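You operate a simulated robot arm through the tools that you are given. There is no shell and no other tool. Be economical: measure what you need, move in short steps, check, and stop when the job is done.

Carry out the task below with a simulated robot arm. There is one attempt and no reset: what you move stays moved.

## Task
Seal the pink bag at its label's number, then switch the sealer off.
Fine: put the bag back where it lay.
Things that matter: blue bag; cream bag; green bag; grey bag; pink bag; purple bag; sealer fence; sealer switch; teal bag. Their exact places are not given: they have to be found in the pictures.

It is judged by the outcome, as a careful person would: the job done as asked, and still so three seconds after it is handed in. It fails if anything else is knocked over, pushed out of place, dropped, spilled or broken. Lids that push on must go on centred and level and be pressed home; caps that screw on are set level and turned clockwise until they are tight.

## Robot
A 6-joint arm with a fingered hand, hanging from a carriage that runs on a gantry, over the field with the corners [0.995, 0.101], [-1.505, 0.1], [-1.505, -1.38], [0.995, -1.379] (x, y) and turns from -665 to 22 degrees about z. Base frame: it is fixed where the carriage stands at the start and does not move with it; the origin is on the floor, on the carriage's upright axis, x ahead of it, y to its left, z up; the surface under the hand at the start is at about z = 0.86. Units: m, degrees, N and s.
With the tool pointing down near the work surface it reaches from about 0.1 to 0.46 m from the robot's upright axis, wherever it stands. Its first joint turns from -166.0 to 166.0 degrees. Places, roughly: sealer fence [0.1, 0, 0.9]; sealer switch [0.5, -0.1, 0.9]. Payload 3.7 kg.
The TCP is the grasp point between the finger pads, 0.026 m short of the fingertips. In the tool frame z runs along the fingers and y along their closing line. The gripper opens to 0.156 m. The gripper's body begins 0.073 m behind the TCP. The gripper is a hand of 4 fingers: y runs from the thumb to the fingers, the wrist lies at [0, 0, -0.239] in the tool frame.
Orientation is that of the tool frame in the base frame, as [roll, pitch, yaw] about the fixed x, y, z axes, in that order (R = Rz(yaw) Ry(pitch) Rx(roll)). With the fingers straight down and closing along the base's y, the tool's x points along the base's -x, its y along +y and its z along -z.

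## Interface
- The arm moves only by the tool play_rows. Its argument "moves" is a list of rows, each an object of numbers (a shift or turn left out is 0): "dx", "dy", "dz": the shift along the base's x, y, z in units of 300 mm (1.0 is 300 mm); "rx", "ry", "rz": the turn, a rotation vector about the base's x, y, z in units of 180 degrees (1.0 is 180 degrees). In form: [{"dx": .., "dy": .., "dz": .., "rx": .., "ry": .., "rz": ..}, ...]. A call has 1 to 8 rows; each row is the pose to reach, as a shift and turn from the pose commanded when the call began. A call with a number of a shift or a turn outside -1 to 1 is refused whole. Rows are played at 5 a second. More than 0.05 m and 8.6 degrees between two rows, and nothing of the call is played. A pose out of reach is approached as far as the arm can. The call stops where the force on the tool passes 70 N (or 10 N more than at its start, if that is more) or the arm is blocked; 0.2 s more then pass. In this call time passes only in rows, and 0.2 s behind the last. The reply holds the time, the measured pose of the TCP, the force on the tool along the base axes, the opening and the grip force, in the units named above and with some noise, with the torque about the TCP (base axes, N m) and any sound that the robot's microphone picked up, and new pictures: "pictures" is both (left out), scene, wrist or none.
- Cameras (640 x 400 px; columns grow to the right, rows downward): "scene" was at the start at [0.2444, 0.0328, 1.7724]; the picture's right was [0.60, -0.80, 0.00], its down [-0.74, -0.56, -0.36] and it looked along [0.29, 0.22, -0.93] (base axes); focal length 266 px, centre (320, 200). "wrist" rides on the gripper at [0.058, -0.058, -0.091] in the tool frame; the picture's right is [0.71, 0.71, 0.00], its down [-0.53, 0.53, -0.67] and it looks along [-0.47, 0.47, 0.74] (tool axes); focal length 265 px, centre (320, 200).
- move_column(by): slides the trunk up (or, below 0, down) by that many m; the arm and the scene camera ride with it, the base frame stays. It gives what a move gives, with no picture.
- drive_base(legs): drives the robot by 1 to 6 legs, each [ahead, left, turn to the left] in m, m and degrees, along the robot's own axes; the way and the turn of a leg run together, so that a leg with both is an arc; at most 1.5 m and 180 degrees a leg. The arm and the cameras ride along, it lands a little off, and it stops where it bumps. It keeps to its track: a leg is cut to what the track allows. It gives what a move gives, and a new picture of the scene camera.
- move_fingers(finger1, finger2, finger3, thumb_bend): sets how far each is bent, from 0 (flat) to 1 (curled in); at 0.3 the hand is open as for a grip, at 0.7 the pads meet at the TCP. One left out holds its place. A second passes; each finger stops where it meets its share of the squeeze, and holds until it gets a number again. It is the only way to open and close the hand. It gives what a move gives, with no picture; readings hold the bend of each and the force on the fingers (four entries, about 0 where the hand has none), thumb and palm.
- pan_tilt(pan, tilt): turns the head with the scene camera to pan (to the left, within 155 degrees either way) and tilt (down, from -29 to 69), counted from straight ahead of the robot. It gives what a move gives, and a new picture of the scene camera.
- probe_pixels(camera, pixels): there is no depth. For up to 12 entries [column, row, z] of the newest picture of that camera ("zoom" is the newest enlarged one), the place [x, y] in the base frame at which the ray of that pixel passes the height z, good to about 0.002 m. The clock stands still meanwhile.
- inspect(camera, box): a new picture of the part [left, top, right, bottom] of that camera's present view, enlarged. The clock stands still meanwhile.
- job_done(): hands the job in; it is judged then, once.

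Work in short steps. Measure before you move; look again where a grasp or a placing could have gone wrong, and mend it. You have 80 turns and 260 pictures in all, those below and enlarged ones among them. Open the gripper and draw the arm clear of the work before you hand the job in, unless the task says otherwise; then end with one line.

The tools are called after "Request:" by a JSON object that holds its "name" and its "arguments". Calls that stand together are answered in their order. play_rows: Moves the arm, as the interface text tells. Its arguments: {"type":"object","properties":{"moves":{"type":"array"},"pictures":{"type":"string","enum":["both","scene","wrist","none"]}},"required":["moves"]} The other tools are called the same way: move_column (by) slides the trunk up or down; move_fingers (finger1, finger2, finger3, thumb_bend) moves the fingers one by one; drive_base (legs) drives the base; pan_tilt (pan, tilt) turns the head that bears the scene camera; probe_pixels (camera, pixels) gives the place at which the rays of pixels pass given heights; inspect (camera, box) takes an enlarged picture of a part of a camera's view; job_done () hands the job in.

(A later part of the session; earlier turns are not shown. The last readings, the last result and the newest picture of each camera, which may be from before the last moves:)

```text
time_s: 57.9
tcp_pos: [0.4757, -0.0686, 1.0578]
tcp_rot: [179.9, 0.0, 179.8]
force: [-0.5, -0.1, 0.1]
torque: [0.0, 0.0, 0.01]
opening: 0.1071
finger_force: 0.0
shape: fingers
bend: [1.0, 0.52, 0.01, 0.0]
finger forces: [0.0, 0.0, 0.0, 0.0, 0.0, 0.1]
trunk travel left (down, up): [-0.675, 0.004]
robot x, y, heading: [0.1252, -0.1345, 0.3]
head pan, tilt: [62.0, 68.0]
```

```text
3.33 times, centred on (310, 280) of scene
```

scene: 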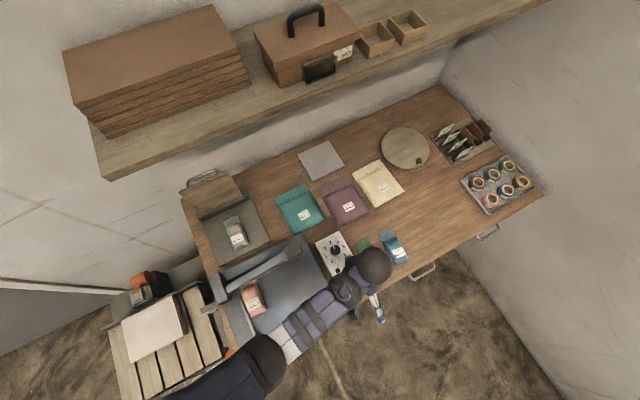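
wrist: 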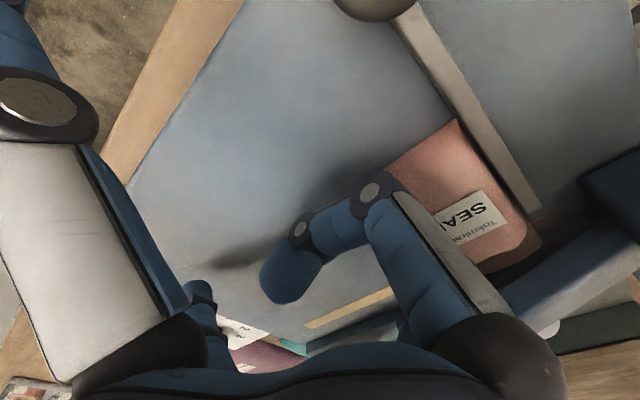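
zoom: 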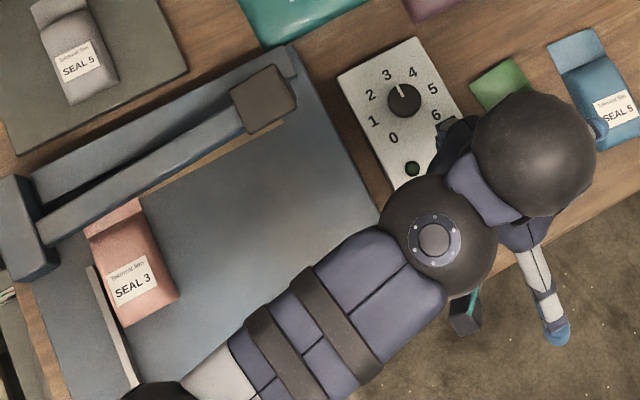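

The bag lies flush along the fence. Now go above the rocker's ON half with finger2 and lower to z≈0.955.

Request:
{"name": "play_rows", "arguments": {"moves": [{"dx": 0.005, "dy": -0.05, "dz": -0.08}, {"dx": 0.011, "dy": -0.095, "dz": -0.17}, {"dx": 0.011, "dy": -0.095, "dz": -0.26}, {"dx": 0.011, "dy": -0.095, "dz": -0.343}], "pictures": "both"}}

Request:
{"name": "pan_tilt", "arguments": {"pan": 50, "tilt": 69}}

Request:
{"name": "inspect", "arguments": {"camera": "scene", "box": [260, 200, 420, 320]}}

```text
time_s: 58.9
tcp_pos: [0.4806, -0.0961, 0.9563]
tcp_rot: [-179.9, 0.0, 179.9]
force: [1.5, 0.7, -0.8]
torque: [0.0, 0.02, 0.0]
opening: 0.107
finger_force: 0.1
shape: fingers
bend: [1.0, 0.52, 0.01, 0.0]
finger forces: [0.0, 0.0, 0.1, 0.0, 0.0, 0.0]
trunk travel left (down, up): [-0.675, 0.004]
robot x, y, heading: [0.1254, -0.1346, -0.1]
head pan, tilt: [62.0, 68.0]
```

scene: 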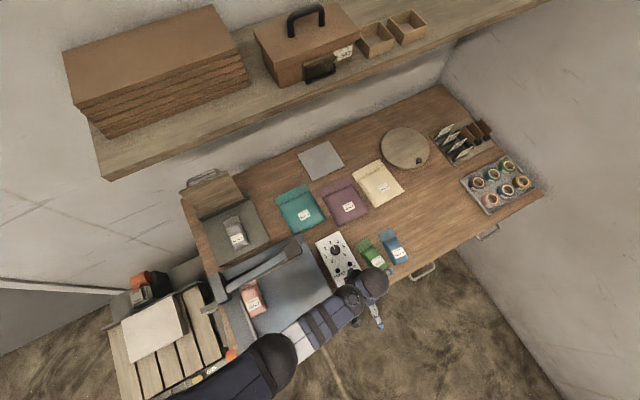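
wrist: 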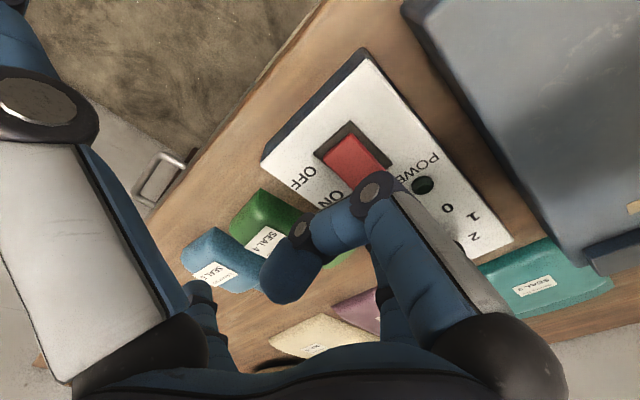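

```text
time_s: 59.6
tcp_pos: [0.4803, -0.0961, 0.9547]
tcp_rot: [179.9, 0.0, 179.8]
force: [0.4, 0.4, -0.4]
torque: [-0.03, 0.05, 0.0]
opening: 0.1074
finger_force: 0.1
shape: fingers
bend: [1.0, 0.52, 0.01, 0.0]
finger forces: [0.0, 0.1, 0.1, 0.0, 0.0, 0.1]
trunk travel left (down, up): [-0.675, 0.004]
robot x, y, heading: [0.1241, -0.1381, -0.0]
head pan, tilt: [50.0, 68.8]
```

scene: 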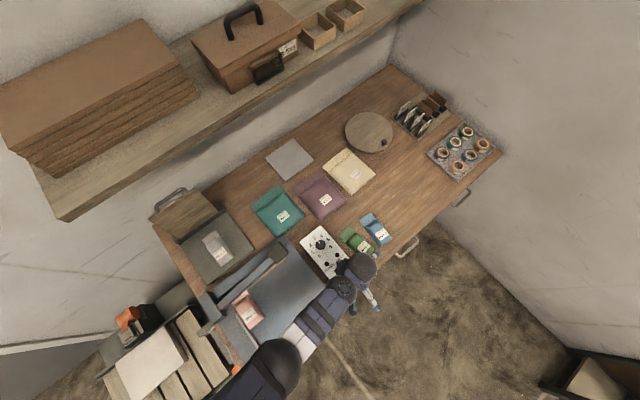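

```text
3.33 times, centred on (340, 260) of scene
```

zoom: 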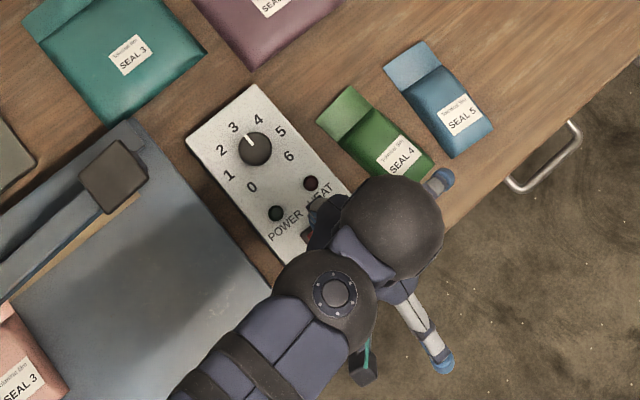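

Probe the rocker corners from the wrist picture to set the pressing point.

Request:
{"name": "probe_pixels", "arguments": {"camera": "wrist", "pixels": [[350, 121, 0.89], [315, 154, 0.89], [326, 152, 0.893], [352, 133, 0.893], [387, 163, 0.9], [355, 188, 0.9]]}}

Request:
{"name": "probe_pixels", "arguments": {"camera": "zoom", "pixels": [[312, 205, 0.93], [305, 238, 0.9]]}}

```text
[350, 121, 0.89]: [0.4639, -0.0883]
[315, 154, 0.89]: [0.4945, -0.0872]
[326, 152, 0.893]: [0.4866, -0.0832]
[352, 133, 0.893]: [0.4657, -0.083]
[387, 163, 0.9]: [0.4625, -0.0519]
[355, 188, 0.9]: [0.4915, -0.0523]
```

```text
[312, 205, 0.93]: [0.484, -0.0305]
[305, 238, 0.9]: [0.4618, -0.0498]
```

Rocker spans x 0.465–0.489, y −0.083…−0.049; finger2's outer edge shows at y≈−0.03, so shift back 13 mm and press down gradually.

Request:
{"name": "play_rows", "arguments": {"moves": [{"dx": -0.008, "dy": -0.043}, {"dx": -0.008, "dy": -0.043, "dz": -0.03}, {"dx": -0.008, "dy": -0.043, "dz": -0.045}, {"dx": -0.008, "dy": -0.043, "dz": -0.06}, {"dx": -0.008, "dy": -0.043, "dz": -0.07}], "pictures": "wrist"}}

Request:
{"name": "inspect", "arguments": {"camera": "scene", "box": [280, 215, 400, 315]}}

```text
time_s: 60.8
tcp_pos: [0.4807, -0.1093, 0.9356]
tcp_rot: [-180.0, 0.3, 179.9]
force: [-1.0, 1.1, 27.3]
torque: [1.31, 0.06, 0.1]
opening: 0.1071
finger_force: 13.3
shape: fingers
bend: [1.0, 0.5, 0.01, 0.0]
finger forces: [0.0, 26.3, 0.1, 0.0, 0.0, 0.0]
trunk travel left (down, up): [-0.675, 0.004]
robot x, y, heading: [0.1239, -0.1345, 0.0]
head pan, tilt: [50.0, 68.8]
```

wrist: 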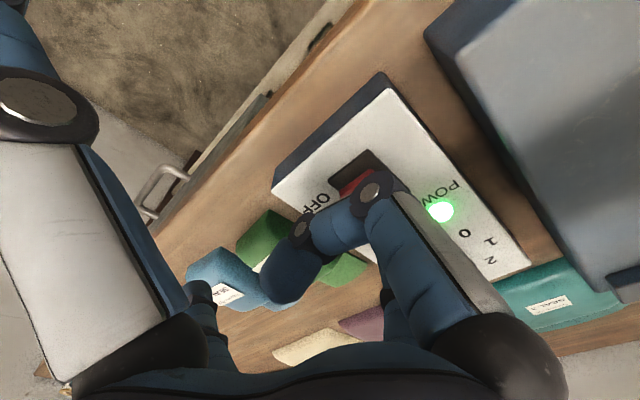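

```text
4.00 times, centred on (340, 265) of scene
```

zoom: 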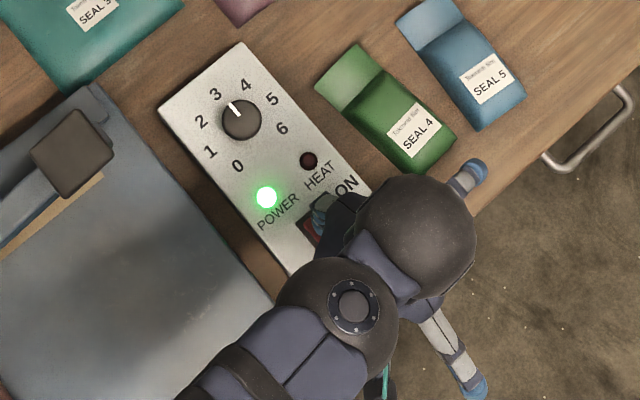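

POWER is lit green. Now rise and go above the lever handle (0.352, 0.096), with finger2 pointing to it and the hand in front.

Request:
{"name": "play_rows", "arguments": {"moves": [{"dz": 0.14}, {"dz": 0.28}, {"dz": 0.4}, {"dz": 0.5}, {"dx": -0.1, "dy": 0.1, "dz": 0.55}, {"dx": -0.2, "dy": 0.2, "dz": 0.55}, {"dx": -0.3, "dy": 0.3, "dz": 0.55}, {"dx": -0.4, "dy": 0.4, "dz": 0.55}], "pictures": "scene"}}

Request:
{"name": "play_rows", "arguments": {"moves": [{"dx": -0.02, "dy": 0.06}, {"dx": -0.02, "dy": 0.123}], "pictures": "both"}}

Request:
{"name": "inspect", "arguments": {"camera": "scene", "box": [200, 190, 380, 325]}}

```text
time_s: 62.6
tcp_pos: [0.3554, 0.0094, 1.1007]
tcp_rot: [-180.0, -0.1, 179.8]
force: [0.5, -0.5, -0.6]
torque: [-0.01, 0.01, 0.02]
opening: 0.1071
finger_force: 0.0
shape: fingers
bend: [1.0, 0.52, 0.0, 0.0]
finger forces: [0.0, 0.0, 0.0, 0.0, 0.1, 0.1]
trunk travel left (down, up): [-0.675, 0.004]
robot x, y, heading: [0.1178, -0.134, 0.3]
head pan, tilt: [50.0, 68.8]
```

scene: 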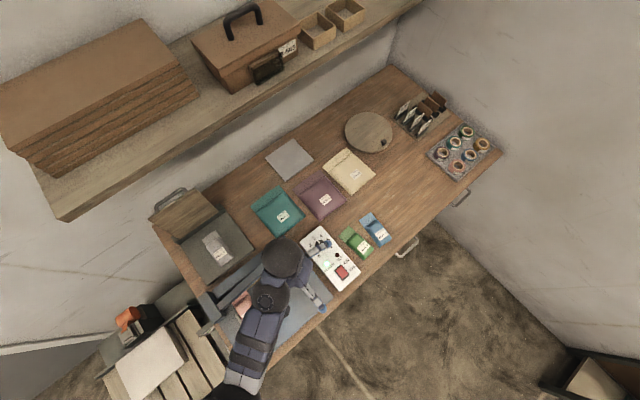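

```text
time_s: 63.2
tcp_pos: [0.3493, 0.0469, 1.1007]
tcp_rot: [-180.0, 0.0, 179.8]
force: [0.1, -0.4, 0.2]
torque: [0.02, -0.01, 0.03]
opening: 0.1072
finger_force: 0.0
shape: fingers
bend: [1.0, 0.52, 0.0, 0.0]
finger forces: [0.0, 0.1, 0.0, 0.1, 0.0, 0.0]
trunk travel left (down, up): [-0.675, 0.004]
robot x, y, heading: [0.1234, -0.1374, 0.0]
head pan, tilt: [50.0, 68.8]
```

scene: 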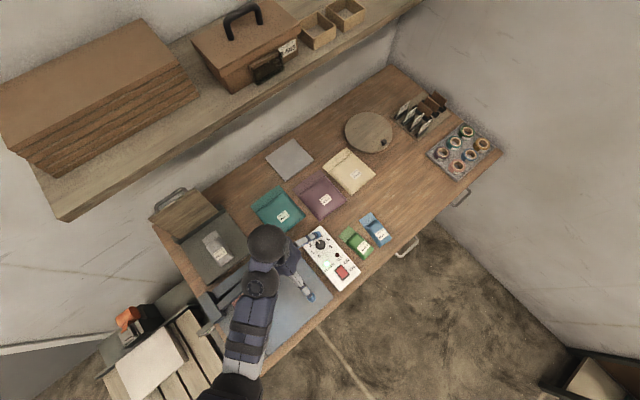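
wrist: 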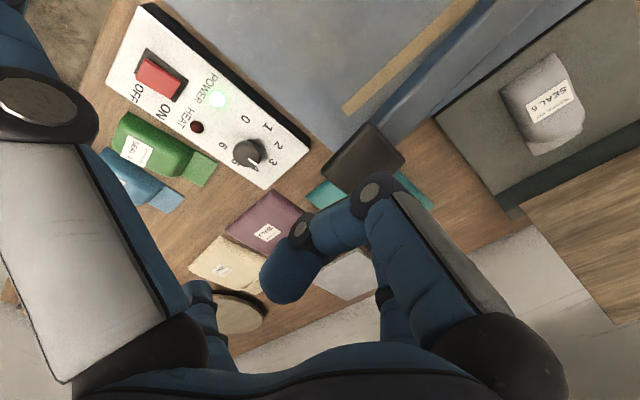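

```text
2.96 times, centred on (290, 258) of scene
```

zoom: 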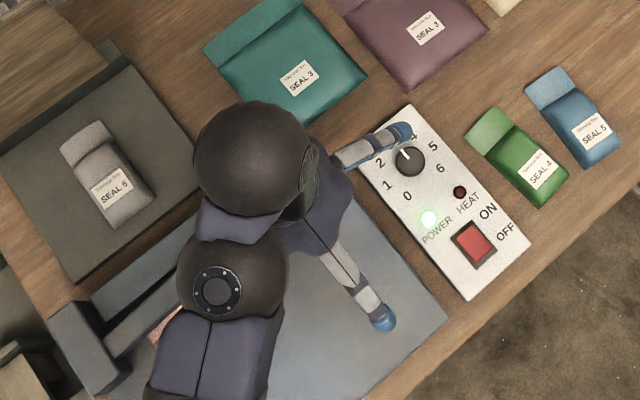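

Probe the handle's top in the wrist picture before pressing.

Request:
{"name": "probe_pixels", "arguments": {"camera": "wrist", "pixels": [[367, 155, 1.01], [367, 155, 1.02], [320, 172, 1.0], [367, 124, 1.015], [405, 155, 1.01]]}}

```text
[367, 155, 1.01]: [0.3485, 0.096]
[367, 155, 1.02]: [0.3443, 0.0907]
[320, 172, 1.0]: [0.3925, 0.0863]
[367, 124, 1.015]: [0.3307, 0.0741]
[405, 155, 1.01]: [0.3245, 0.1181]
```

Handle confirmed at (0.3485, 0.096). Press down in steps.

Request:
{"name": "play_rows", "arguments": {"moves": [{"dz": -0.12}, {"dz": -0.17}, {"dz": -0.21}, {"dz": -0.25}, {"dx": 0.01, "dz": -0.29}, {"dx": 0.015, "dz": -0.33}, {"dx": 0.02, "dz": -0.36}], "pictures": "wrist"}}

Request:
{"name": "inspect", "arguments": {"camera": "scene", "box": [200, 190, 380, 325]}}

```text
time_s: 64.8
tcp_pos: [0.3572, 0.0478, 0.993]
tcp_rot: [180.0, 0.0, 179.8]
force: [1.2, -0.2, 5.7]
torque: [0.21, -0.03, -0.01]
opening: 0.1068
finger_force: 2.6
shape: fingers
bend: [1.0, 0.52, 0.0, 0.0]
finger forces: [0.1, 5.9, 0.0, 0.0, 0.0, 0.1]
trunk travel left (down, up): [-0.675, 0.004]
robot x, y, heading: [0.1226, -0.1367, -0.0]
head pan, tilt: [50.0, 68.8]
```

wrist: 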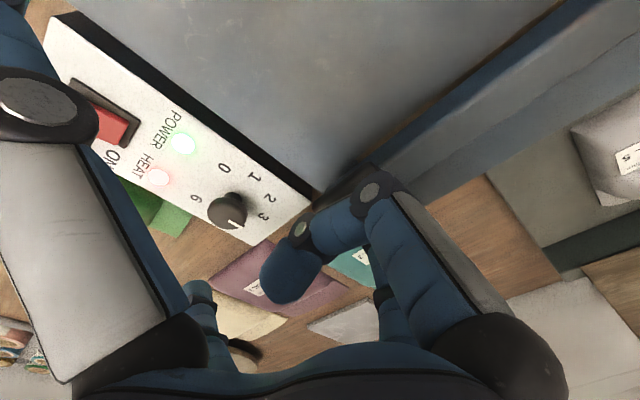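

```text
2.96 times, centred on (290, 258) of scene
```

zoom: 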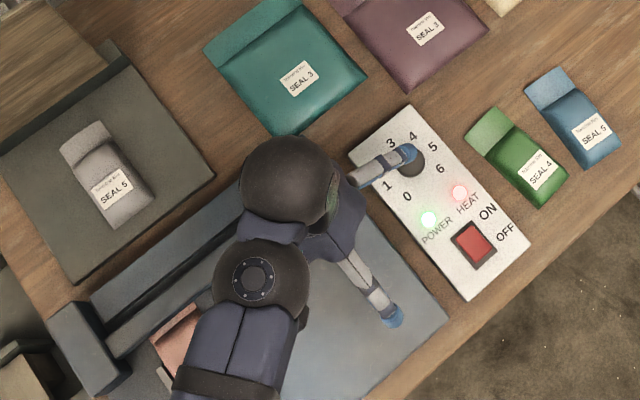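

HEAT is lit with the lever down. Press a bit firmer and hold.

Request:
{"name": "play_rows", "arguments": {"moves": [{"dz": -0.015}, {"dz": -0.03}, {"dz": -0.03}, {"dz": -0.03}, {"dz": -0.03}], "pictures": "scene"}}

Request:
{"name": "inspect", "arguments": {"camera": "scene", "box": [200, 190, 380, 325]}}

```text
time_s: 66.0
tcp_pos: [0.361, 0.0511, 0.9852]
tcp_rot: [179.6, 0.2, 179.8]
force: [0.3, 2.3, 42.8]
torque: [1.83, 0.07, -0.06]
opening: 0.1069
finger_force: 21.2
shape: fingers
bend: [1.0, 0.5, 0.0, 0.0]
finger forces: [0.1, 42.5, 0.0, 0.1, 0.0, 0.0]
trunk travel left (down, up): [-0.675, 0.004]
robot x, y, heading: [0.1227, -0.1325, 0.5]
head pan, tilt: [50.0, 68.8]
```

scene: 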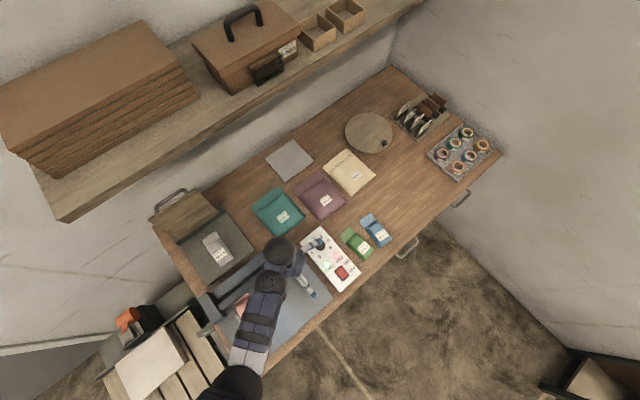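

```text
2.96 times, centred on (290, 258) of scene
```

zoom: 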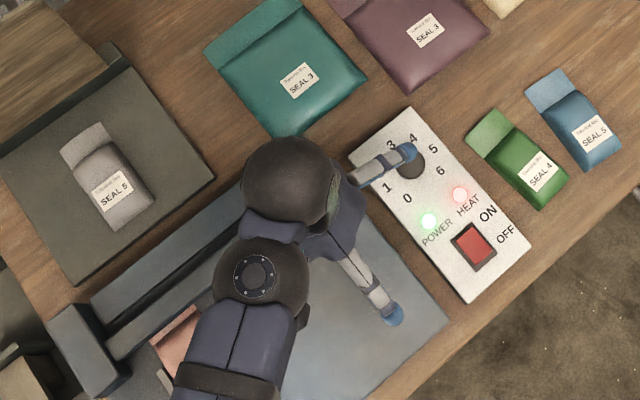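

Lever is firmly down (43 N), HEAT still on. Hold and watch.

Request:
{"name": "play_rows", "arguments": {"moves": [{"dz": 0}, {"dz": 0}, {"dz": 0}, {"dz": 0}, {"dz": 0}, {"dz": 0}], "pictures": "none"}}

Request:
{"name": "inspect", "arguments": {"camera": "scene", "box": [280, 215, 380, 295]}}

```text
time_s: 67.4
tcp_pos: [0.3601, 0.0517, 0.9853]
tcp_rot: [179.8, 0.2, 179.8]
force: [0.6, 2.1, 42.4]
torque: [1.86, -0.01, -0.04]
opening: 0.1068
finger_force: 21.7
shape: fingers
bend: [1.0, 0.5, 0.0, 0.0]
finger forces: [0.0, 42.5, 0.1, 0.0, 0.0, 0.0]
trunk travel left (down, up): [-0.675, 0.004]
robot x, y, heading: [0.1221, -0.1361, 0.1]
head pan, tilt: [50.0, 68.8]
```

```text
5.00 times, centred on (330, 255) of scene
```

zoom: 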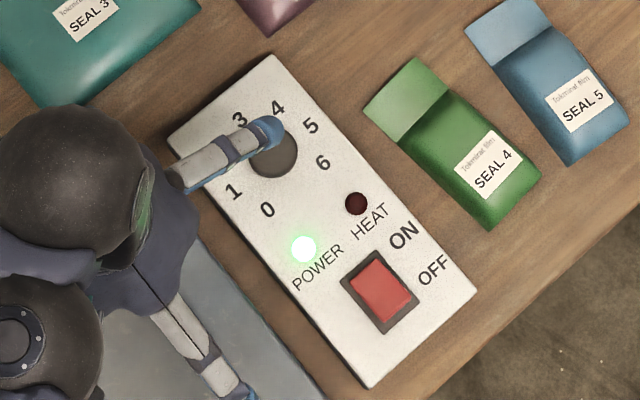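

HEAT went out after about 3 s, so the cycle is complete. Hold one more second, then lift and let the lever come up.

Request:
{"name": "play_rows", "arguments": {"moves": [{"dz": 0}, {"dz": 0}, {"dz": 0}, {"dz": 0}, {"dz": 0.06}, {"dz": 0.15}, {"dz": 0.26}, {"dz": 0.38}], "pictures": "wrist"}}

Request:
{"name": "play_rows", "arguments": {"moves": [{"dy": -0.1}, {"dx": 0.1, "dy": -0.2}, {"dx": 0.2, "dy": -0.3}, {"dx": 0.3, "dy": -0.4}, {"dx": 0.4, "dy": -0.5}], "pictures": "both"}}

Request:
{"name": "inspect", "arguments": {"camera": "scene", "box": [180, 210, 360, 345]}}

```text
time_s: 69.2
tcp_pos: [0.3569, 0.0438, 1.097]
tcp_rot: [-179.9, -0.1, 179.8]
force: [-0.4, -0.4, 0.4]
torque: [0.04, -0.04, -0.05]
opening: 0.1069
finger_force: 0.1
shape: fingers
bend: [1.0, 0.52, 0.0, 0.0]
finger forces: [0.1, 0.0, 0.1, 0.0, 0.1, 0.0]
trunk travel left (down, up): [-0.675, 0.004]
robot x, y, heading: [0.1233, -0.1379, 0.2]
head pan, tilt: [50.0, 68.8]
```

wrist: 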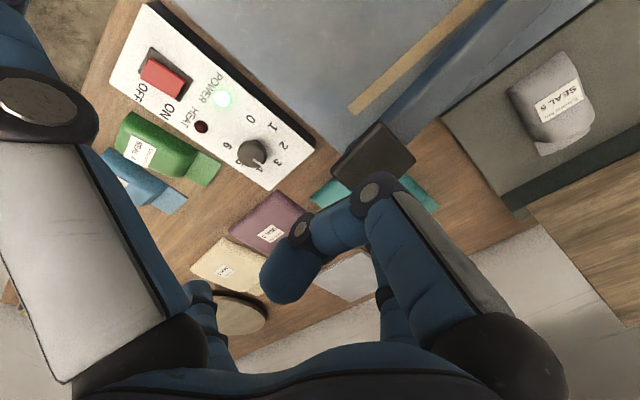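

```text
time_s: 70.4
tcp_pos: [0.4754, -0.1028, 1.0945]
tcp_rot: [-180.0, -0.1, 179.9]
force: [-0.6, 0.0, 0.0]
torque: [-0.04, 0.01, 0.0]
opening: 0.1069
finger_force: 0.1
shape: fingers
bend: [1.0, 0.52, 0.0, 0.0]
finger forces: [0.0, 0.0, 0.0, 0.0, 0.0, 0.0]
trunk travel left (down, up): [-0.675, 0.004]
robot x, y, heading: [0.1236, -0.1381, -0.0]
head pan, tilt: [50.0, 68.8]
```

scene: 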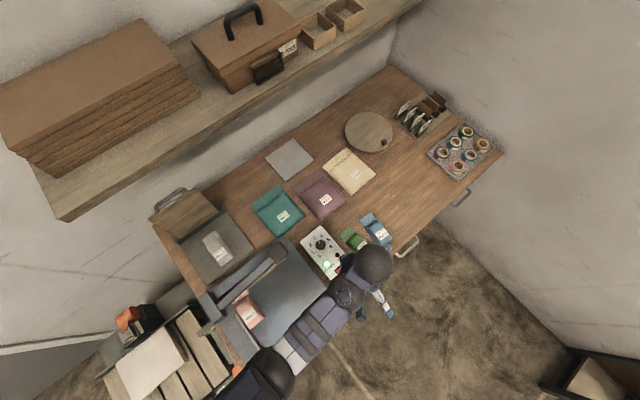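
wrist: 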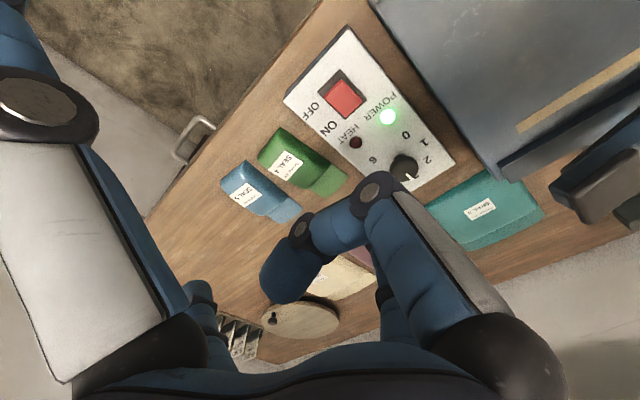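

```text
2.96 times, centred on (270, 278) of scene
```

zoom: 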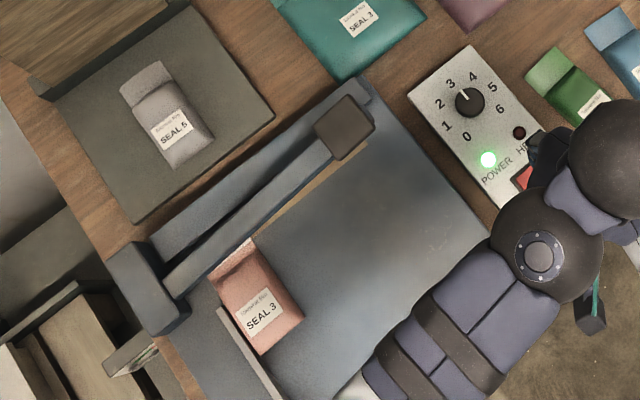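

A white seal line shows on the flap and the lever is up. Now press the OFF half (y≈−0.077) with finger2.

Request:
{"name": "play_rows", "arguments": {"moves": [{"dx": 0.008, "dy": -0.072, "dz": -0.12}, {"dx": 0.008, "dy": -0.072, "dz": -0.25}, {"dx": 0.008, "dy": -0.072, "dz": -0.37}, {"dx": 0.008, "dy": -0.072, "dz": -0.45}, {"dx": 0.008, "dy": -0.072, "dz": -0.5}, {"dx": 0.008, "dy": -0.072, "dz": -0.52}, {"dx": 0.008, "dy": -0.072, "dz": -0.533}], "pictures": "wrist"}}

Request:
{"name": "inspect", "arguments": {"camera": "scene", "box": [280, 215, 400, 305]}}

```text
time_s: 72.0
tcp_pos: [0.4802, -0.1248, 0.9362]
tcp_rot: [-180.0, 0.0, 179.8]
force: [0.0, -0.6, 0.2]
torque: [0.01, 0.01, 0.0]
opening: 0.1069
finger_force: 0.1
shape: fingers
bend: [1.0, 0.52, 0.0, 0.0]
finger forces: [0.0, 0.1, 0.1, 0.1, 0.0, 0.0]
trunk travel left (down, up): [-0.675, 0.004]
robot x, y, heading: [0.1197, -0.1409, 0.1]
head pan, tilt: [50.0, 68.8]
```

wrist: 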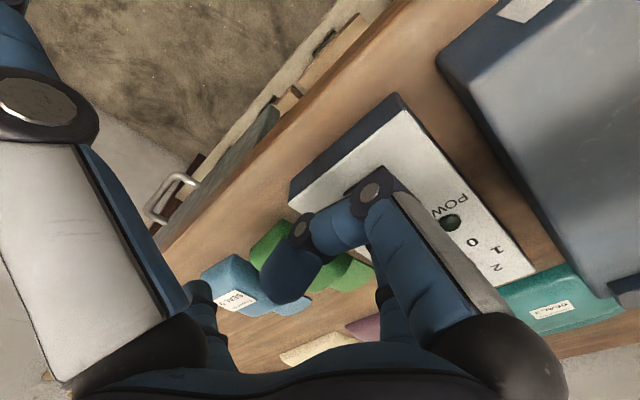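

```text
4.44 times, centred on (340, 260) of scene
```

zoom: 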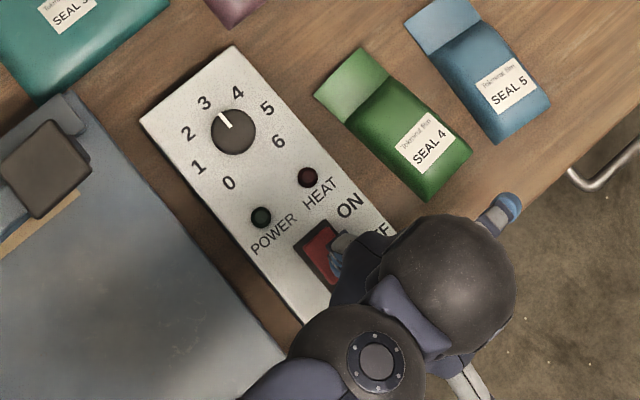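

POWER is off. Rise, drive back to the sealer, and rotate the hand to yaw 90 for regripping the bag.

Request:
{"name": "play_rows", "arguments": {"moves": [{"dz": 0.12}, {"dz": 0.26}, {"dz": 0.4}, {"dz": 0.48, "rz": -0.046}, {"dz": 0.48, "rz": -0.092}, {"dz": 0.48, "rz": -0.138}, {"dz": 0.48, "rz": -0.184}, {"dz": 0.48, "rz": -0.23}], "pictures": "none"}}

Request:
{"name": "play_rows", "arguments": {"moves": [{"rz": -0.045}, {"rz": -0.09}, {"rz": -0.135}, {"rz": -0.18}, {"rz": -0.225}, {"rz": -0.269}], "pictures": "none"}}

Request:
{"name": "drive_base", "arguments": {"legs": [[-0.25, 0, 0]]}}

Request:
{"name": "inspect", "arguments": {"camera": "scene", "box": [250, 200, 410, 320]}}

```text
time_s: 73.8
tcp_pos: [0.479, -0.1245, 1.0803]
tcp_rot: [-180.0, -0.1, 138.4]
force: [-0.2, -0.8, 1.2]
torque: [0.0, 0.03, -0.04]
opening: 0.1071
finger_force: 0.0
shape: fingers
bend: [1.0, 0.52, 0.0, 0.0]
finger forces: [0.0, 0.1, 0.0, 0.1, 0.1, 0.0]
trunk travel left (down, up): [-0.675, 0.004]
robot x, y, heading: [0.1223, -0.1326, 0.0]
head pan, tilt: [50.0, 68.8]
```

```text
time_s: 75.2
tcp_pos: [0.4803, -0.1248, 1.0809]
tcp_rot: [180.0, 0.0, 89.7]
force: [0.7, -0.6, -0.6]
torque: [0.0, 0.03, 0.0]
opening: 0.1068
finger_force: 0.1
shape: fingers
bend: [1.0, 0.52, 0.0, 0.0]
finger forces: [0.0, 0.1, 0.0, 0.0, 0.0, 0.0]
trunk travel left (down, up): [-0.675, 0.004]
robot x, y, heading: [0.1202, -0.1367, 0.1]
head pan, tilt: [50.0, 68.8]
```

```text
time_s: 77.0
tcp_pos: [0.2352, -0.1253, 1.0807]
tcp_rot: [-180.0, 0.0, 89.7]
force: [-0.8, -0.4, 0.6]
torque: [0.02, -0.01, 0.01]
opening: 0.1069
finger_force: 0.1
shape: fingers
bend: [1.0, 0.52, 0.0, 0.0]
finger forces: [0.0, 0.1, 0.0, 0.0, 0.0, 0.0]
trunk travel left (down, up): [-0.675, 0.004]
robot x, y, heading: [-0.1259, -0.135, -0.2]
head pan, tilt: [50.0, 68.8]
```

scene: 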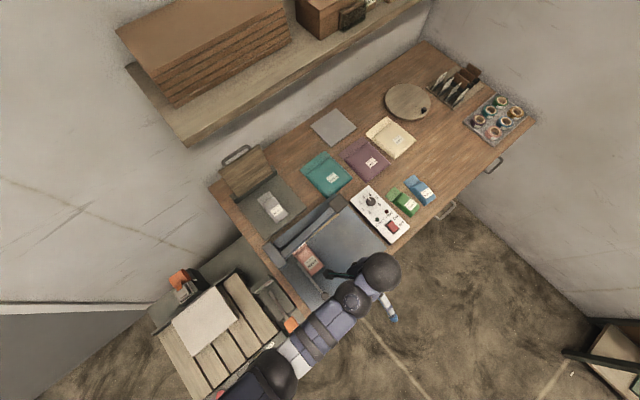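

```text
3.33 times, centred on (330, 260) of scene
```

zoom: 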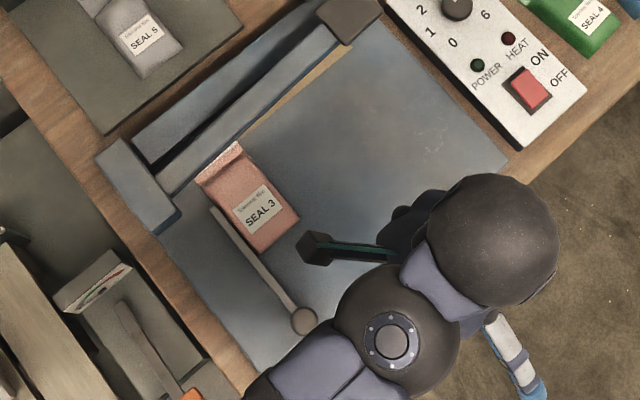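

Bag with sealed flap clearly seen. Measure it and the fence now.

Request:
{"name": "probe_pixels", "arguments": {"camera": "zoom", "pixels": [[203, 192, 0.905], [249, 160, 0.905], [300, 217, 0.905], [259, 253, 0.905], [212, 211, 0.912], [217, 207, 0.912], [293, 310, 0.912], [299, 302, 0.912]]}}

Request:
{"name": "inspect", "arguments": {"camera": "scene", "box": [290, 230, 340, 280]}}

```text
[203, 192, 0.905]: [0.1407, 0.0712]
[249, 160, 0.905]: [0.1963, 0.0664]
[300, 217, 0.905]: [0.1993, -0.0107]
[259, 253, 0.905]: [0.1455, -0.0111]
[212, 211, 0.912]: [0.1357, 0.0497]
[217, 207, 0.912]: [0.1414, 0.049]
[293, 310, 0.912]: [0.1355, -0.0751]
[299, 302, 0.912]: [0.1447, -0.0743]
```

```text
8.00 times, centred on (315, 255) of scene
```

zoom: 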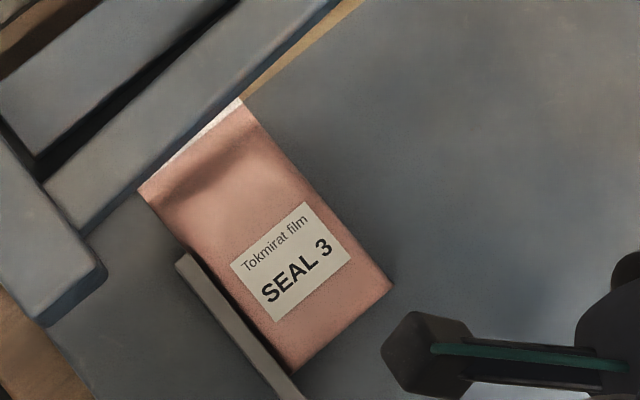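

The bag is flush with the fence, so I'll grip with the thumb just above the fence top (z≈0.912) and slide the bag right to make room. Move over it first.

Request:
{"name": "move_fingers", "arguments": {"finger2": 0.5, "thumb_bend": 0.5}}

Request:
{"name": "play_rows", "arguments": {"moves": [{"dx": -0.06, "dy": 0.11}, {"dx": -0.12, "dy": 0.22}, {"dx": -0.18, "dy": 0.33}, {"dx": -0.217, "dy": 0.451}, {"dx": -0.217, "dy": 0.451, "dz": -0.12}, {"dx": -0.217, "dy": 0.451, "dz": -0.24}, {"dx": -0.217, "dy": 0.451, "dz": -0.36}, {"dx": -0.217, "dy": 0.451, "dz": -0.42}], "pictures": "wrist"}}

Request:
{"name": "inspect", "arguments": {"camera": "wrist", "box": [160, 20, 500, 240]}}

```text
time_s: 78.0
tcp_pos: [0.2337, -0.1256, 1.0814]
tcp_rot: [-179.9, 0.0, 89.7]
force: [-0.2, -1.1, -0.4]
torque: [0.03, -0.01, 0.01]
opening: 0.0642
finger_force: 0.1
shape: fingers
bend: [1.0, 0.5, 0.0, 0.5]
finger forces: [0.0, 0.1, 0.0, 0.1, 0.0, 0.1]
trunk travel left (down, up): [-0.675, 0.004]
robot x, y, heading: [-0.1242, -0.1343, -0.3]
head pan, tilt: [50.0, 68.8]
```

```text
time_s: 79.8
tcp_pos: [0.1679, 0.0083, 0.955]
tcp_rot: [180.0, 0.1, 89.6]
force: [-0.8, 1.1, 0.6]
torque: [0.04, 0.0, -0.01]
opening: 0.0643
finger_force: 0.1
shape: fingers
bend: [1.0, 0.5, 0.0, 0.5]
finger forces: [0.1, 0.1, 0.0, 0.0, 0.0, 0.1]
trunk travel left (down, up): [-0.675, 0.004]
robot x, y, heading: [-0.1236, -0.1352, -0.0]
head pan, tilt: [50.0, 68.8]
```

wrist: 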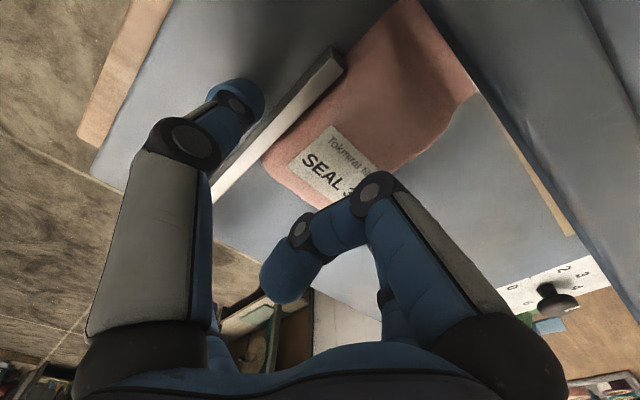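

```text
1.82 times, centred on (330, 130) of wrist
```

zoom: 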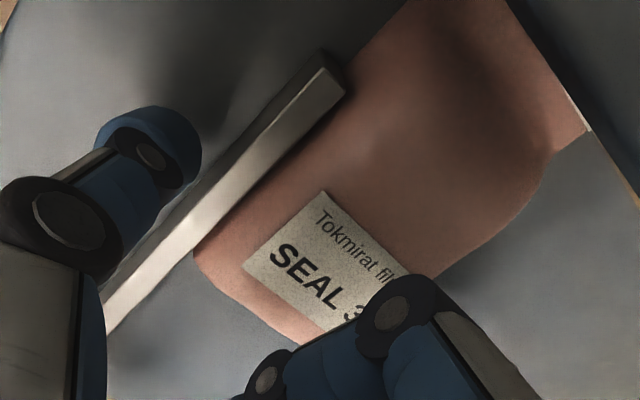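

The thumb hovers left of the fence above its top. Close both digits on the upper bulge.

Request:
{"name": "move_fingers", "arguments": {"finger2": 0.62, "thumb_bend": 0.62}}

Request:
{"name": "inspect", "arguments": {"camera": "wrist", "box": [160, 20, 500, 240]}}

```text
time_s: 80.8
tcp_pos: [0.1667, 0.0089, 0.9543]
tcp_rot: [180.0, 0.1, 89.8]
force: [-2.1, 0.0, 0.6]
torque: [-0.02, 0.05, 0.06]
opening: 0.0593
finger_force: 8.1
shape: fingers
bend: [1.0, 0.54, 0.0, 0.56]
finger forces: [0.0, 7.4, 0.0, 0.0, 9.5, 0.1]
trunk travel left (down, up): [-0.675, 0.004]
robot x, y, heading: [-0.1241, -0.1345, -0.1]
head pan, tilt: [50.0, 68.8]
```

```text
1.82 times, centred on (330, 130) of wrist
```

zoom: 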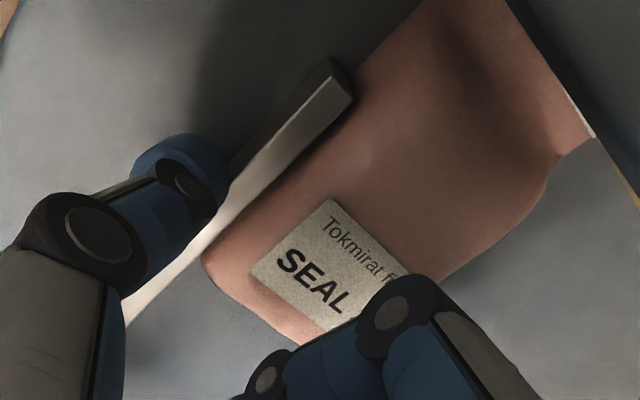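

The force pattern suggests the thumb presses the fence itself, so release now and triangulate the fence height.

Request:
{"name": "move_fingers", "arguments": {"finger2": 0.5, "thumb_bend": 0.48}}

Request:
{"name": "inspect", "arguments": {"camera": "wrist", "box": [160, 20, 500, 240]}}

Request:
{"name": "probe_pixels", "arguments": {"camera": "wrist", "pixels": [[345.5, 73, 0.91], [345.5, 73, 0.92], [345.5, 73, 0.93], [333, 47, 0.91], [333, 47, 0.92], [268, 150, 0.91]]}}

Request:
{"name": "probe_pixels", "arguments": {"camera": "scene", "pixels": [[298.5, 261.3, 0.91], [298.5, 261.3, 0.92], [298.5, 261.3, 0.93], [296.9, 263, 0.91], [296.9, 263, 0.92]]}}

```text
time_s: 81.8
tcp_pos: [0.1682, 0.0085, 0.9547]
tcp_rot: [-180.0, 0.1, 89.8]
force: [1.3, 0.1, 0.4]
torque: [0.04, 0.0, -0.05]
opening: 0.0667
finger_force: 0.2
shape: fingers
bend: [1.0, 0.5, 0.0, 0.48]
finger forces: [0.0, 0.0, 0.0, 0.0, 0.0, 0.0]
trunk travel left (down, up): [-0.675, 0.004]
robot x, y, heading: [-0.1239, -0.1367, -0.4]
head pan, tilt: [50.0, 68.8]
```

```text
1.82 times, centred on (330, 130) of wrist
```

zoom: 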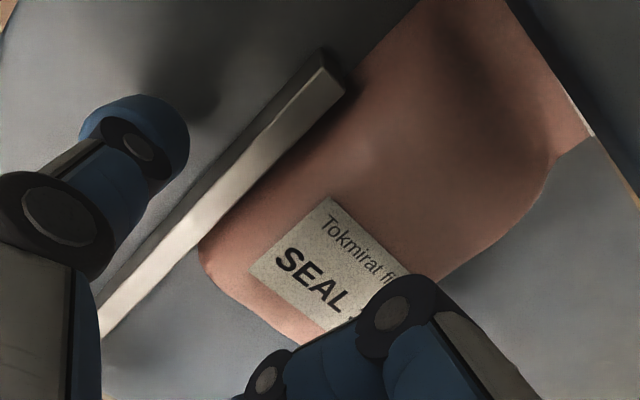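

```text
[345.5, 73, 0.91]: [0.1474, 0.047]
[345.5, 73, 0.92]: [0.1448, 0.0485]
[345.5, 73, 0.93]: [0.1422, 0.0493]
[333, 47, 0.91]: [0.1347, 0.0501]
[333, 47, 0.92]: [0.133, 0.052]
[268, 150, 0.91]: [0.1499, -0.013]
```

```text
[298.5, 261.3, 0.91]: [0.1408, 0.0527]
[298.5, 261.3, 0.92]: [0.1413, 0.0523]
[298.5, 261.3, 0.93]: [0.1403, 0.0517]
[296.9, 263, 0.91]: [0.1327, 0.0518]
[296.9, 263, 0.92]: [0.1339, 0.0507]
```

The fence is nearly as tall as the bag, so I can't get a thumb beside it. I'll instead press two bent fingertips on top of the bag and drag it out along the fence.

Request:
{"name": "play_rows", "arguments": {"moves": [{"dz": 0.08}, {"dx": 0.007, "dy": 0.015, "dz": 0.17}], "pictures": "none"}}

Request:
{"name": "move_fingers", "arguments": {"finger2": 0.6, "thumb_bend": 0.6}}

Request:
{"name": "play_rows", "arguments": {"moves": [{"dz": -0.05}, {"dz": -0.09}, {"dz": -0.11}], "pictures": "wrist"}}

```text
time_s: 82.4
tcp_pos: [0.1703, 0.0131, 1.0059]
tcp_rot: [-179.9, 0.0, 89.7]
force: [-0.8, 0.6, 0.4]
torque: [-0.02, 0.05, 0.03]
opening: 0.0665
finger_force: 0.0
shape: fingers
bend: [1.0, 0.5, 0.0, 0.48]
finger forces: [0.0, 0.1, 0.1, 0.0, 0.0, 0.0]
trunk travel left (down, up): [-0.675, 0.004]
robot x, y, heading: [-0.1206, -0.1392, -0.2]
head pan, tilt: [50.0, 68.8]
```

```text
time_s: 83.4
tcp_pos: [0.1712, 0.0126, 1.005]
tcp_rot: [-180.0, 0.0, 89.7]
force: [-0.1, 0.2, 1.0]
torque: [0.0, 0.0, -0.01]
opening: 0.0527
finger_force: 0.0
shape: fingers
bend: [1.0, 0.6, 0.0, 0.6]
finger forces: [0.1, 0.0, 0.1, 0.0, 0.0, 0.0]
trunk travel left (down, up): [-0.675, 0.004]
robot x, y, heading: [-0.1264, -0.1346, -0.1]
head pan, tilt: [50.0, 68.8]
```

```text
time_s: 84.2
tcp_pos: [0.1697, 0.0148, 0.9734]
tcp_rot: [-179.9, 0.0, 89.7]
force: [-0.4, -0.2, 0.5]
torque: [0.0, -0.02, -0.01]
opening: 0.0525
finger_force: 0.0
shape: fingers
bend: [1.0, 0.6, 0.0, 0.6]
finger forces: [0.1, 0.0, 0.0, 0.0, 0.0, 0.0]
trunk travel left (down, up): [-0.675, 0.004]
robot x, y, heading: [-0.1224, -0.1357, -0.3]
head pan, tilt: [50.0, 68.8]
```

wrist: 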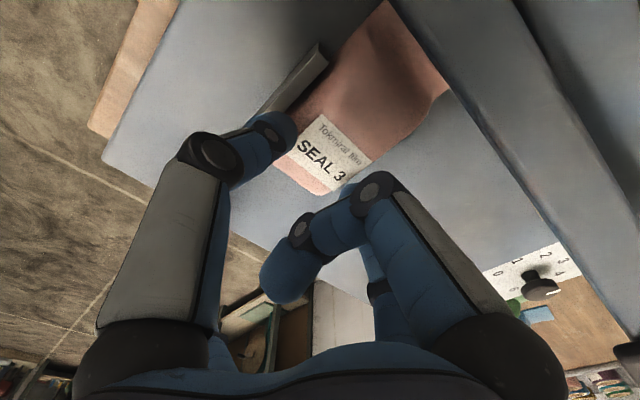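

The thumb tip is near the fence edge; bend both more (0.67) and shift the hand right 8 mm, then press.

Request:
{"name": "move_fingers", "arguments": {"finger2": 0.67, "thumb_bend": 0.67}}

Request:
{"name": "play_rows", "arguments": {"moves": [{"dx": 0.025}, {"dx": 0.025, "dz": -0.01}, {"dx": 0.025, "dz": -0.02}, {"dx": 0.025, "dz": -0.03}], "pictures": "wrist"}}

```text
time_s: 85.2
tcp_pos: [0.1715, 0.0154, 0.9733]
tcp_rot: [179.9, 0.0, 89.7]
force: [-0.6, -0.4, 0.2]
torque: [-0.01, 0.03, 0.0]
opening: 0.0449
finger_force: 0.1
shape: fingers
bend: [1.0, 0.67, 0.0, 0.67]
finger forces: [0.0, 0.0, 0.1, 0.0, 0.0, 0.0]
trunk travel left (down, up): [-0.675, 0.004]
robot x, y, heading: [-0.1263, -0.1348, -0.2]
head pan, tilt: [50.0, 68.8]
```

```text
time_s: 86.2
tcp_pos: [0.1807, 0.0148, 0.9679]
tcp_rot: [179.8, -0.3, 89.7]
force: [-13.1, -7.9, 67.0]
torque: [-0.24, 0.92, 0.08]
opening: 0.0435
finger_force: 33.5
shape: fingers
bend: [1.0, 0.67, 0.0, 0.66]
finger forces: [0.0, 15.9, 0.0, 0.0, 51.0, 0.1]
trunk travel left (down, up): [-0.675, 0.004]
robot x, y, heading: [-0.1246, -0.1343, -0.0]
head pan, tilt: [50.0, 68.8]
```

wrist: 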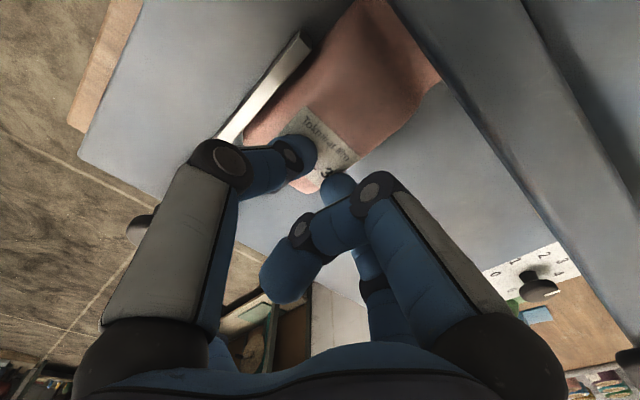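

Pressing too hard (67 N); ease by 4.5 mm, then drag 2 cm in −y as a test.

Request:
{"name": "play_rows", "arguments": {"moves": [{"dz": 0.013}, {"dz": 0.013, "dy": -0.02}, {"dz": 0.013, "dy": -0.045}, {"dz": 0.013, "dy": -0.07}], "pictures": "wrist"}}

Request:
{"name": "inspect", "arguments": {"camera": "scene", "box": [250, 200, 410, 320]}}

```text
time_s: 87.2
tcp_pos: [0.1781, -0.0058, 0.9661]
tcp_rot: [-179.9, 0.0, 89.6]
force: [0.2, 2.3, 8.9]
torque: [0.05, 0.0, -0.03]
opening: 0.0423
finger_force: 4.9
shape: fingers
bend: [1.0, 0.69, 0.0, 0.69]
finger forces: [0.1, 3.9, 0.0, 0.0, 5.8, 0.1]
trunk travel left (down, up): [-0.675, 0.004]
robot x, y, heading: [-0.1205, -0.1378, -0.3]
head pan, tilt: [50.0, 68.8]
```

wrist: 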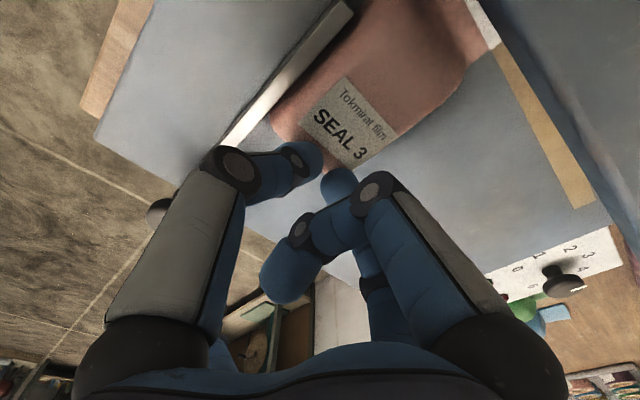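

```text
3.33 times, centred on (330, 260) of scene
```

zoom: 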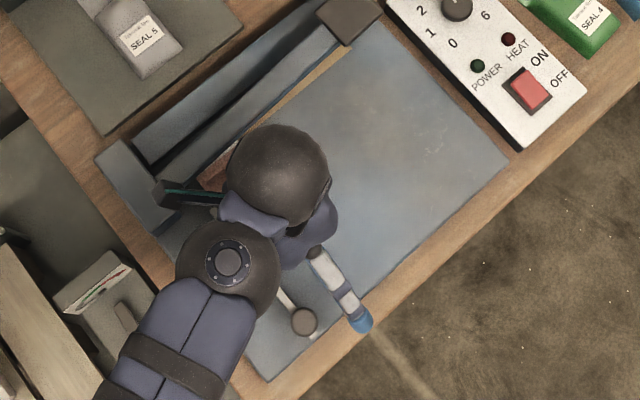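

Check whether the bag moved: probe its front-right bulge corner and the seal strip.

Request:
{"name": "probe_pixels", "arguments": {"camera": "wrist", "pixels": [[465, 68, 0.905], [487, 52, 0.903], [272, 125, 0.91], [350, 5, 0.925], [335, 165, 0.905], [505, 50, 0.902]]}}

```text
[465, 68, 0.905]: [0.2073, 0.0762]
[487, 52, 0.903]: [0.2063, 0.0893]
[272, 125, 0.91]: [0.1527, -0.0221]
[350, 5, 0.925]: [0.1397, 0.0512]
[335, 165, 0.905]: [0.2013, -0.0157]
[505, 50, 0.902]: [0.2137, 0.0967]
```

The bag shifted ~6 mm right, ~5 mm out, with fingers slipping partly. I'll re-press more firmly over the bulge and drag +x.

Request:
{"name": "play_rows", "arguments": {"moves": [{"dz": 0.03}, {"dx": -0.02, "dy": 0.07, "dz": 0.03}, {"dx": -0.02, "dy": 0.07, "dz": 0.0}, {"dx": -0.02, "dy": 0.07, "dz": -0.008}, {"dx": 0.0, "dy": 0.07, "dz": -0.009}, {"dx": 0.03, "dy": 0.07, "dz": -0.009}, {"dx": 0.06, "dy": 0.07, "dz": -0.009}, {"dx": 0.09, "dy": 0.07, "dz": -0.009}], "pictures": "wrist"}}

```text
time_s: 88.6
tcp_pos: [0.1827, 0.0155, 0.9682]
tcp_rot: [-179.8, 0.0, 89.9]
force: [-7.2, -0.8, 33.2]
torque: [-0.05, 0.47, 0.0]
opening: 0.0428
finger_force: 16.9
shape: fingers
bend: [1.0, 0.69, 0.0, 0.67]
finger forces: [0.0, 6.2, 0.1, 0.1, 27.1, 0.0]
trunk travel left (down, up): [-0.675, 0.004]
robot x, y, heading: [-0.1244, -0.1332, -0.4]
head pan, tilt: [50.0, 68.8]
stopped in row 6: the force on the tool passed its limit at 76 N (the readings are from after the stop); the commanded pose is now the measured one
```

wrist: 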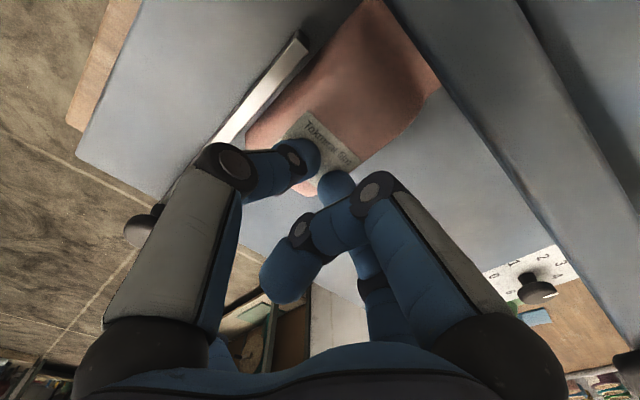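

Lateral force is only 7 N against 33 N normal, so it isn't slipping yet. Ease 1 mm and continue +x.

Request:
{"name": "play_rows", "arguments": {"moves": [{"dz": 0.004}, {"dx": 0.02, "dz": 0.004}, {"dx": 0.04, "dz": 0.005}, {"dx": 0.06, "dz": 0.006}, {"dx": 0.08, "dz": 0.007}, {"dx": 0.1, "dz": 0.008}], "pictures": "wrist"}}

Request:
{"name": "probe_pixels", "arguments": {"camera": "wrist", "pixels": [[320, 200, 0.9]]}}

```text
time_s: 89.4
tcp_pos: [0.1932, 0.0165, 0.9694]
tcp_rot: [-179.6, 0.1, 90.1]
force: [-6.1, -0.7, 25.1]
torque: [0.0, 0.46, 0.01]
opening: 0.0449
finger_force: 11.9
shape: fingers
bend: [1.0, 0.67, 0.0, 0.67]
finger forces: [0.1, 4.0, 0.0, 0.0, 20.8, 0.1]
trunk travel left (down, up): [-0.675, 0.004]
robot x, y, heading: [-0.1262, -0.1341, -0.3]
head pan, tilt: [50.0, 68.8]
stopped in row 4: the force on the tool passed its limit at 73 N (the readings are from after the stop); the commanded pose is now the measured one
```

wrist: 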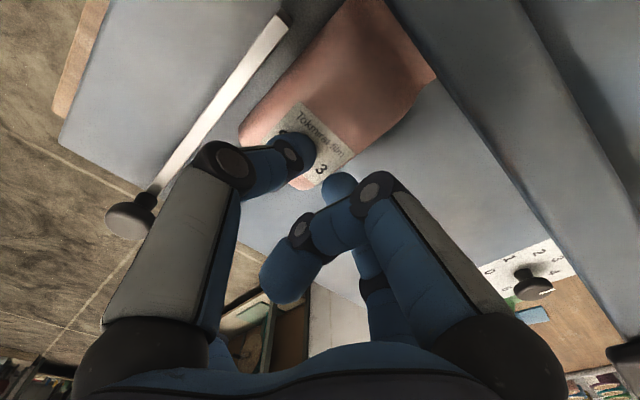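

```text
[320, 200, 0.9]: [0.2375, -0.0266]
```

It works: a gap is opening between fence and bag. Continue with a bit less press.

Request:
{"name": "play_rows", "arguments": {"moves": [{"dz": 0.007}, {"dx": 0.02, "dz": 0.009}, {"dx": 0.035, "dz": 0.01}, {"dx": 0.05, "dz": 0.011}, {"dx": 0.065, "dz": 0.012}, {"dx": 0.08, "dz": 0.013}], "pictures": "wrist"}}

```text
time_s: 90.8
tcp_pos: [0.2168, 0.0152, 0.9729]
tcp_rot: [-179.5, 0.3, 90.0]
force: [-0.8, 0.5, -0.1]
torque: [-0.04, -0.04, -0.03]
opening: 0.0449
finger_force: 0.1
shape: fingers
bend: [1.0, 0.67, 0.0, 0.67]
finger forces: [0.0, 0.1, 0.0, 0.0, 0.0, 0.1]
trunk travel left (down, up): [-0.675, 0.004]
robot x, y, heading: [-0.1242, -0.136, -0.4]
head pan, tilt: [50.0, 68.8]
```

wrist: 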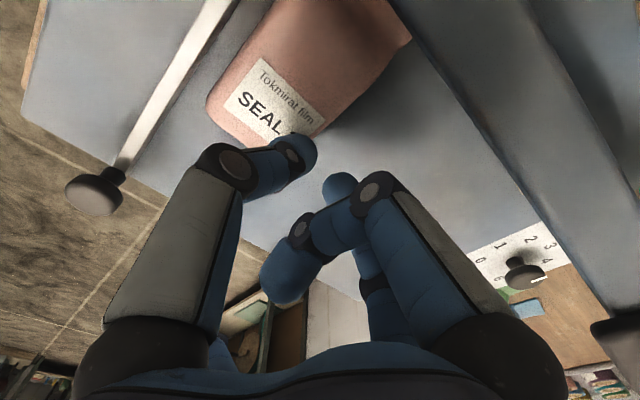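

The fingers slipped off at the end. Measure the bag and gap now.

Request:
{"name": "probe_pixels", "arguments": {"camera": "wrist", "pixels": [[207, 105, 0.905], [270, 8, 0.91], [410, 42, 0.905], [325, 130, 0.905], [125, 165, 0.925], [237, 5, 0.925], [240, 148, 0.905]]}}

```text
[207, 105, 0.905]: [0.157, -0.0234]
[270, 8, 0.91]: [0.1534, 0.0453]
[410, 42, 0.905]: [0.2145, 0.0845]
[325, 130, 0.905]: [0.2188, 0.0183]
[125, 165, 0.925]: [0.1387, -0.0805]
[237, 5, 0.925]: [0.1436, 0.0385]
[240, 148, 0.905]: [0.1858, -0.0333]
```

Gap is about 14 mm. One more drag of ~1.5–2 cm is needed for the thumb.

Request:
{"name": "play_rows", "arguments": {"moves": [{"dz": 0.04}, {"dx": -0.12, "dz": 0.04}, {"dx": -0.12, "dz": 0.0}, {"dx": -0.12, "dz": -0.012}, {"dx": -0.1, "dz": -0.012}, {"dx": -0.08, "dz": -0.011}, {"dx": -0.06, "dz": -0.01}, {"dx": -0.04, "dz": -0.009}], "pictures": "wrist"}}

```text
time_s: 92.6
tcp_pos: [0.2036, 0.0159, 0.9685]
tcp_rot: [-179.5, 0.2, 89.9]
force: [-0.9, -0.4, 4.5]
torque: [0.02, 0.11, 0.01]
opening: 0.0445
finger_force: 2.4
shape: fingers
bend: [1.0, 0.67, 0.0, 0.67]
finger forces: [0.0, 0.0, 0.1, 0.1, 4.7, 0.1]
trunk travel left (down, up): [-0.675, 0.004]
robot x, y, heading: [-0.1253, -0.1369, -0.0]
head pan, tilt: [50.0, 68.8]
```

wrist: 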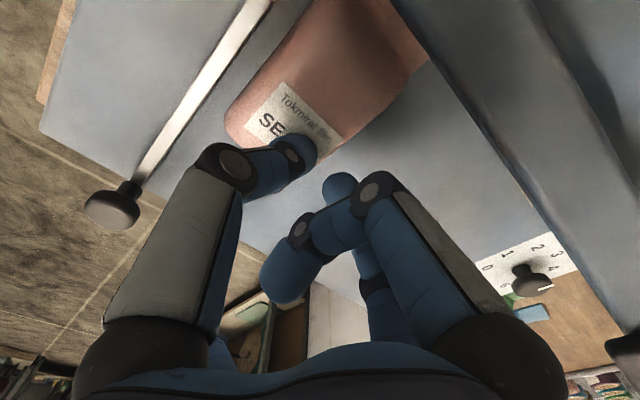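

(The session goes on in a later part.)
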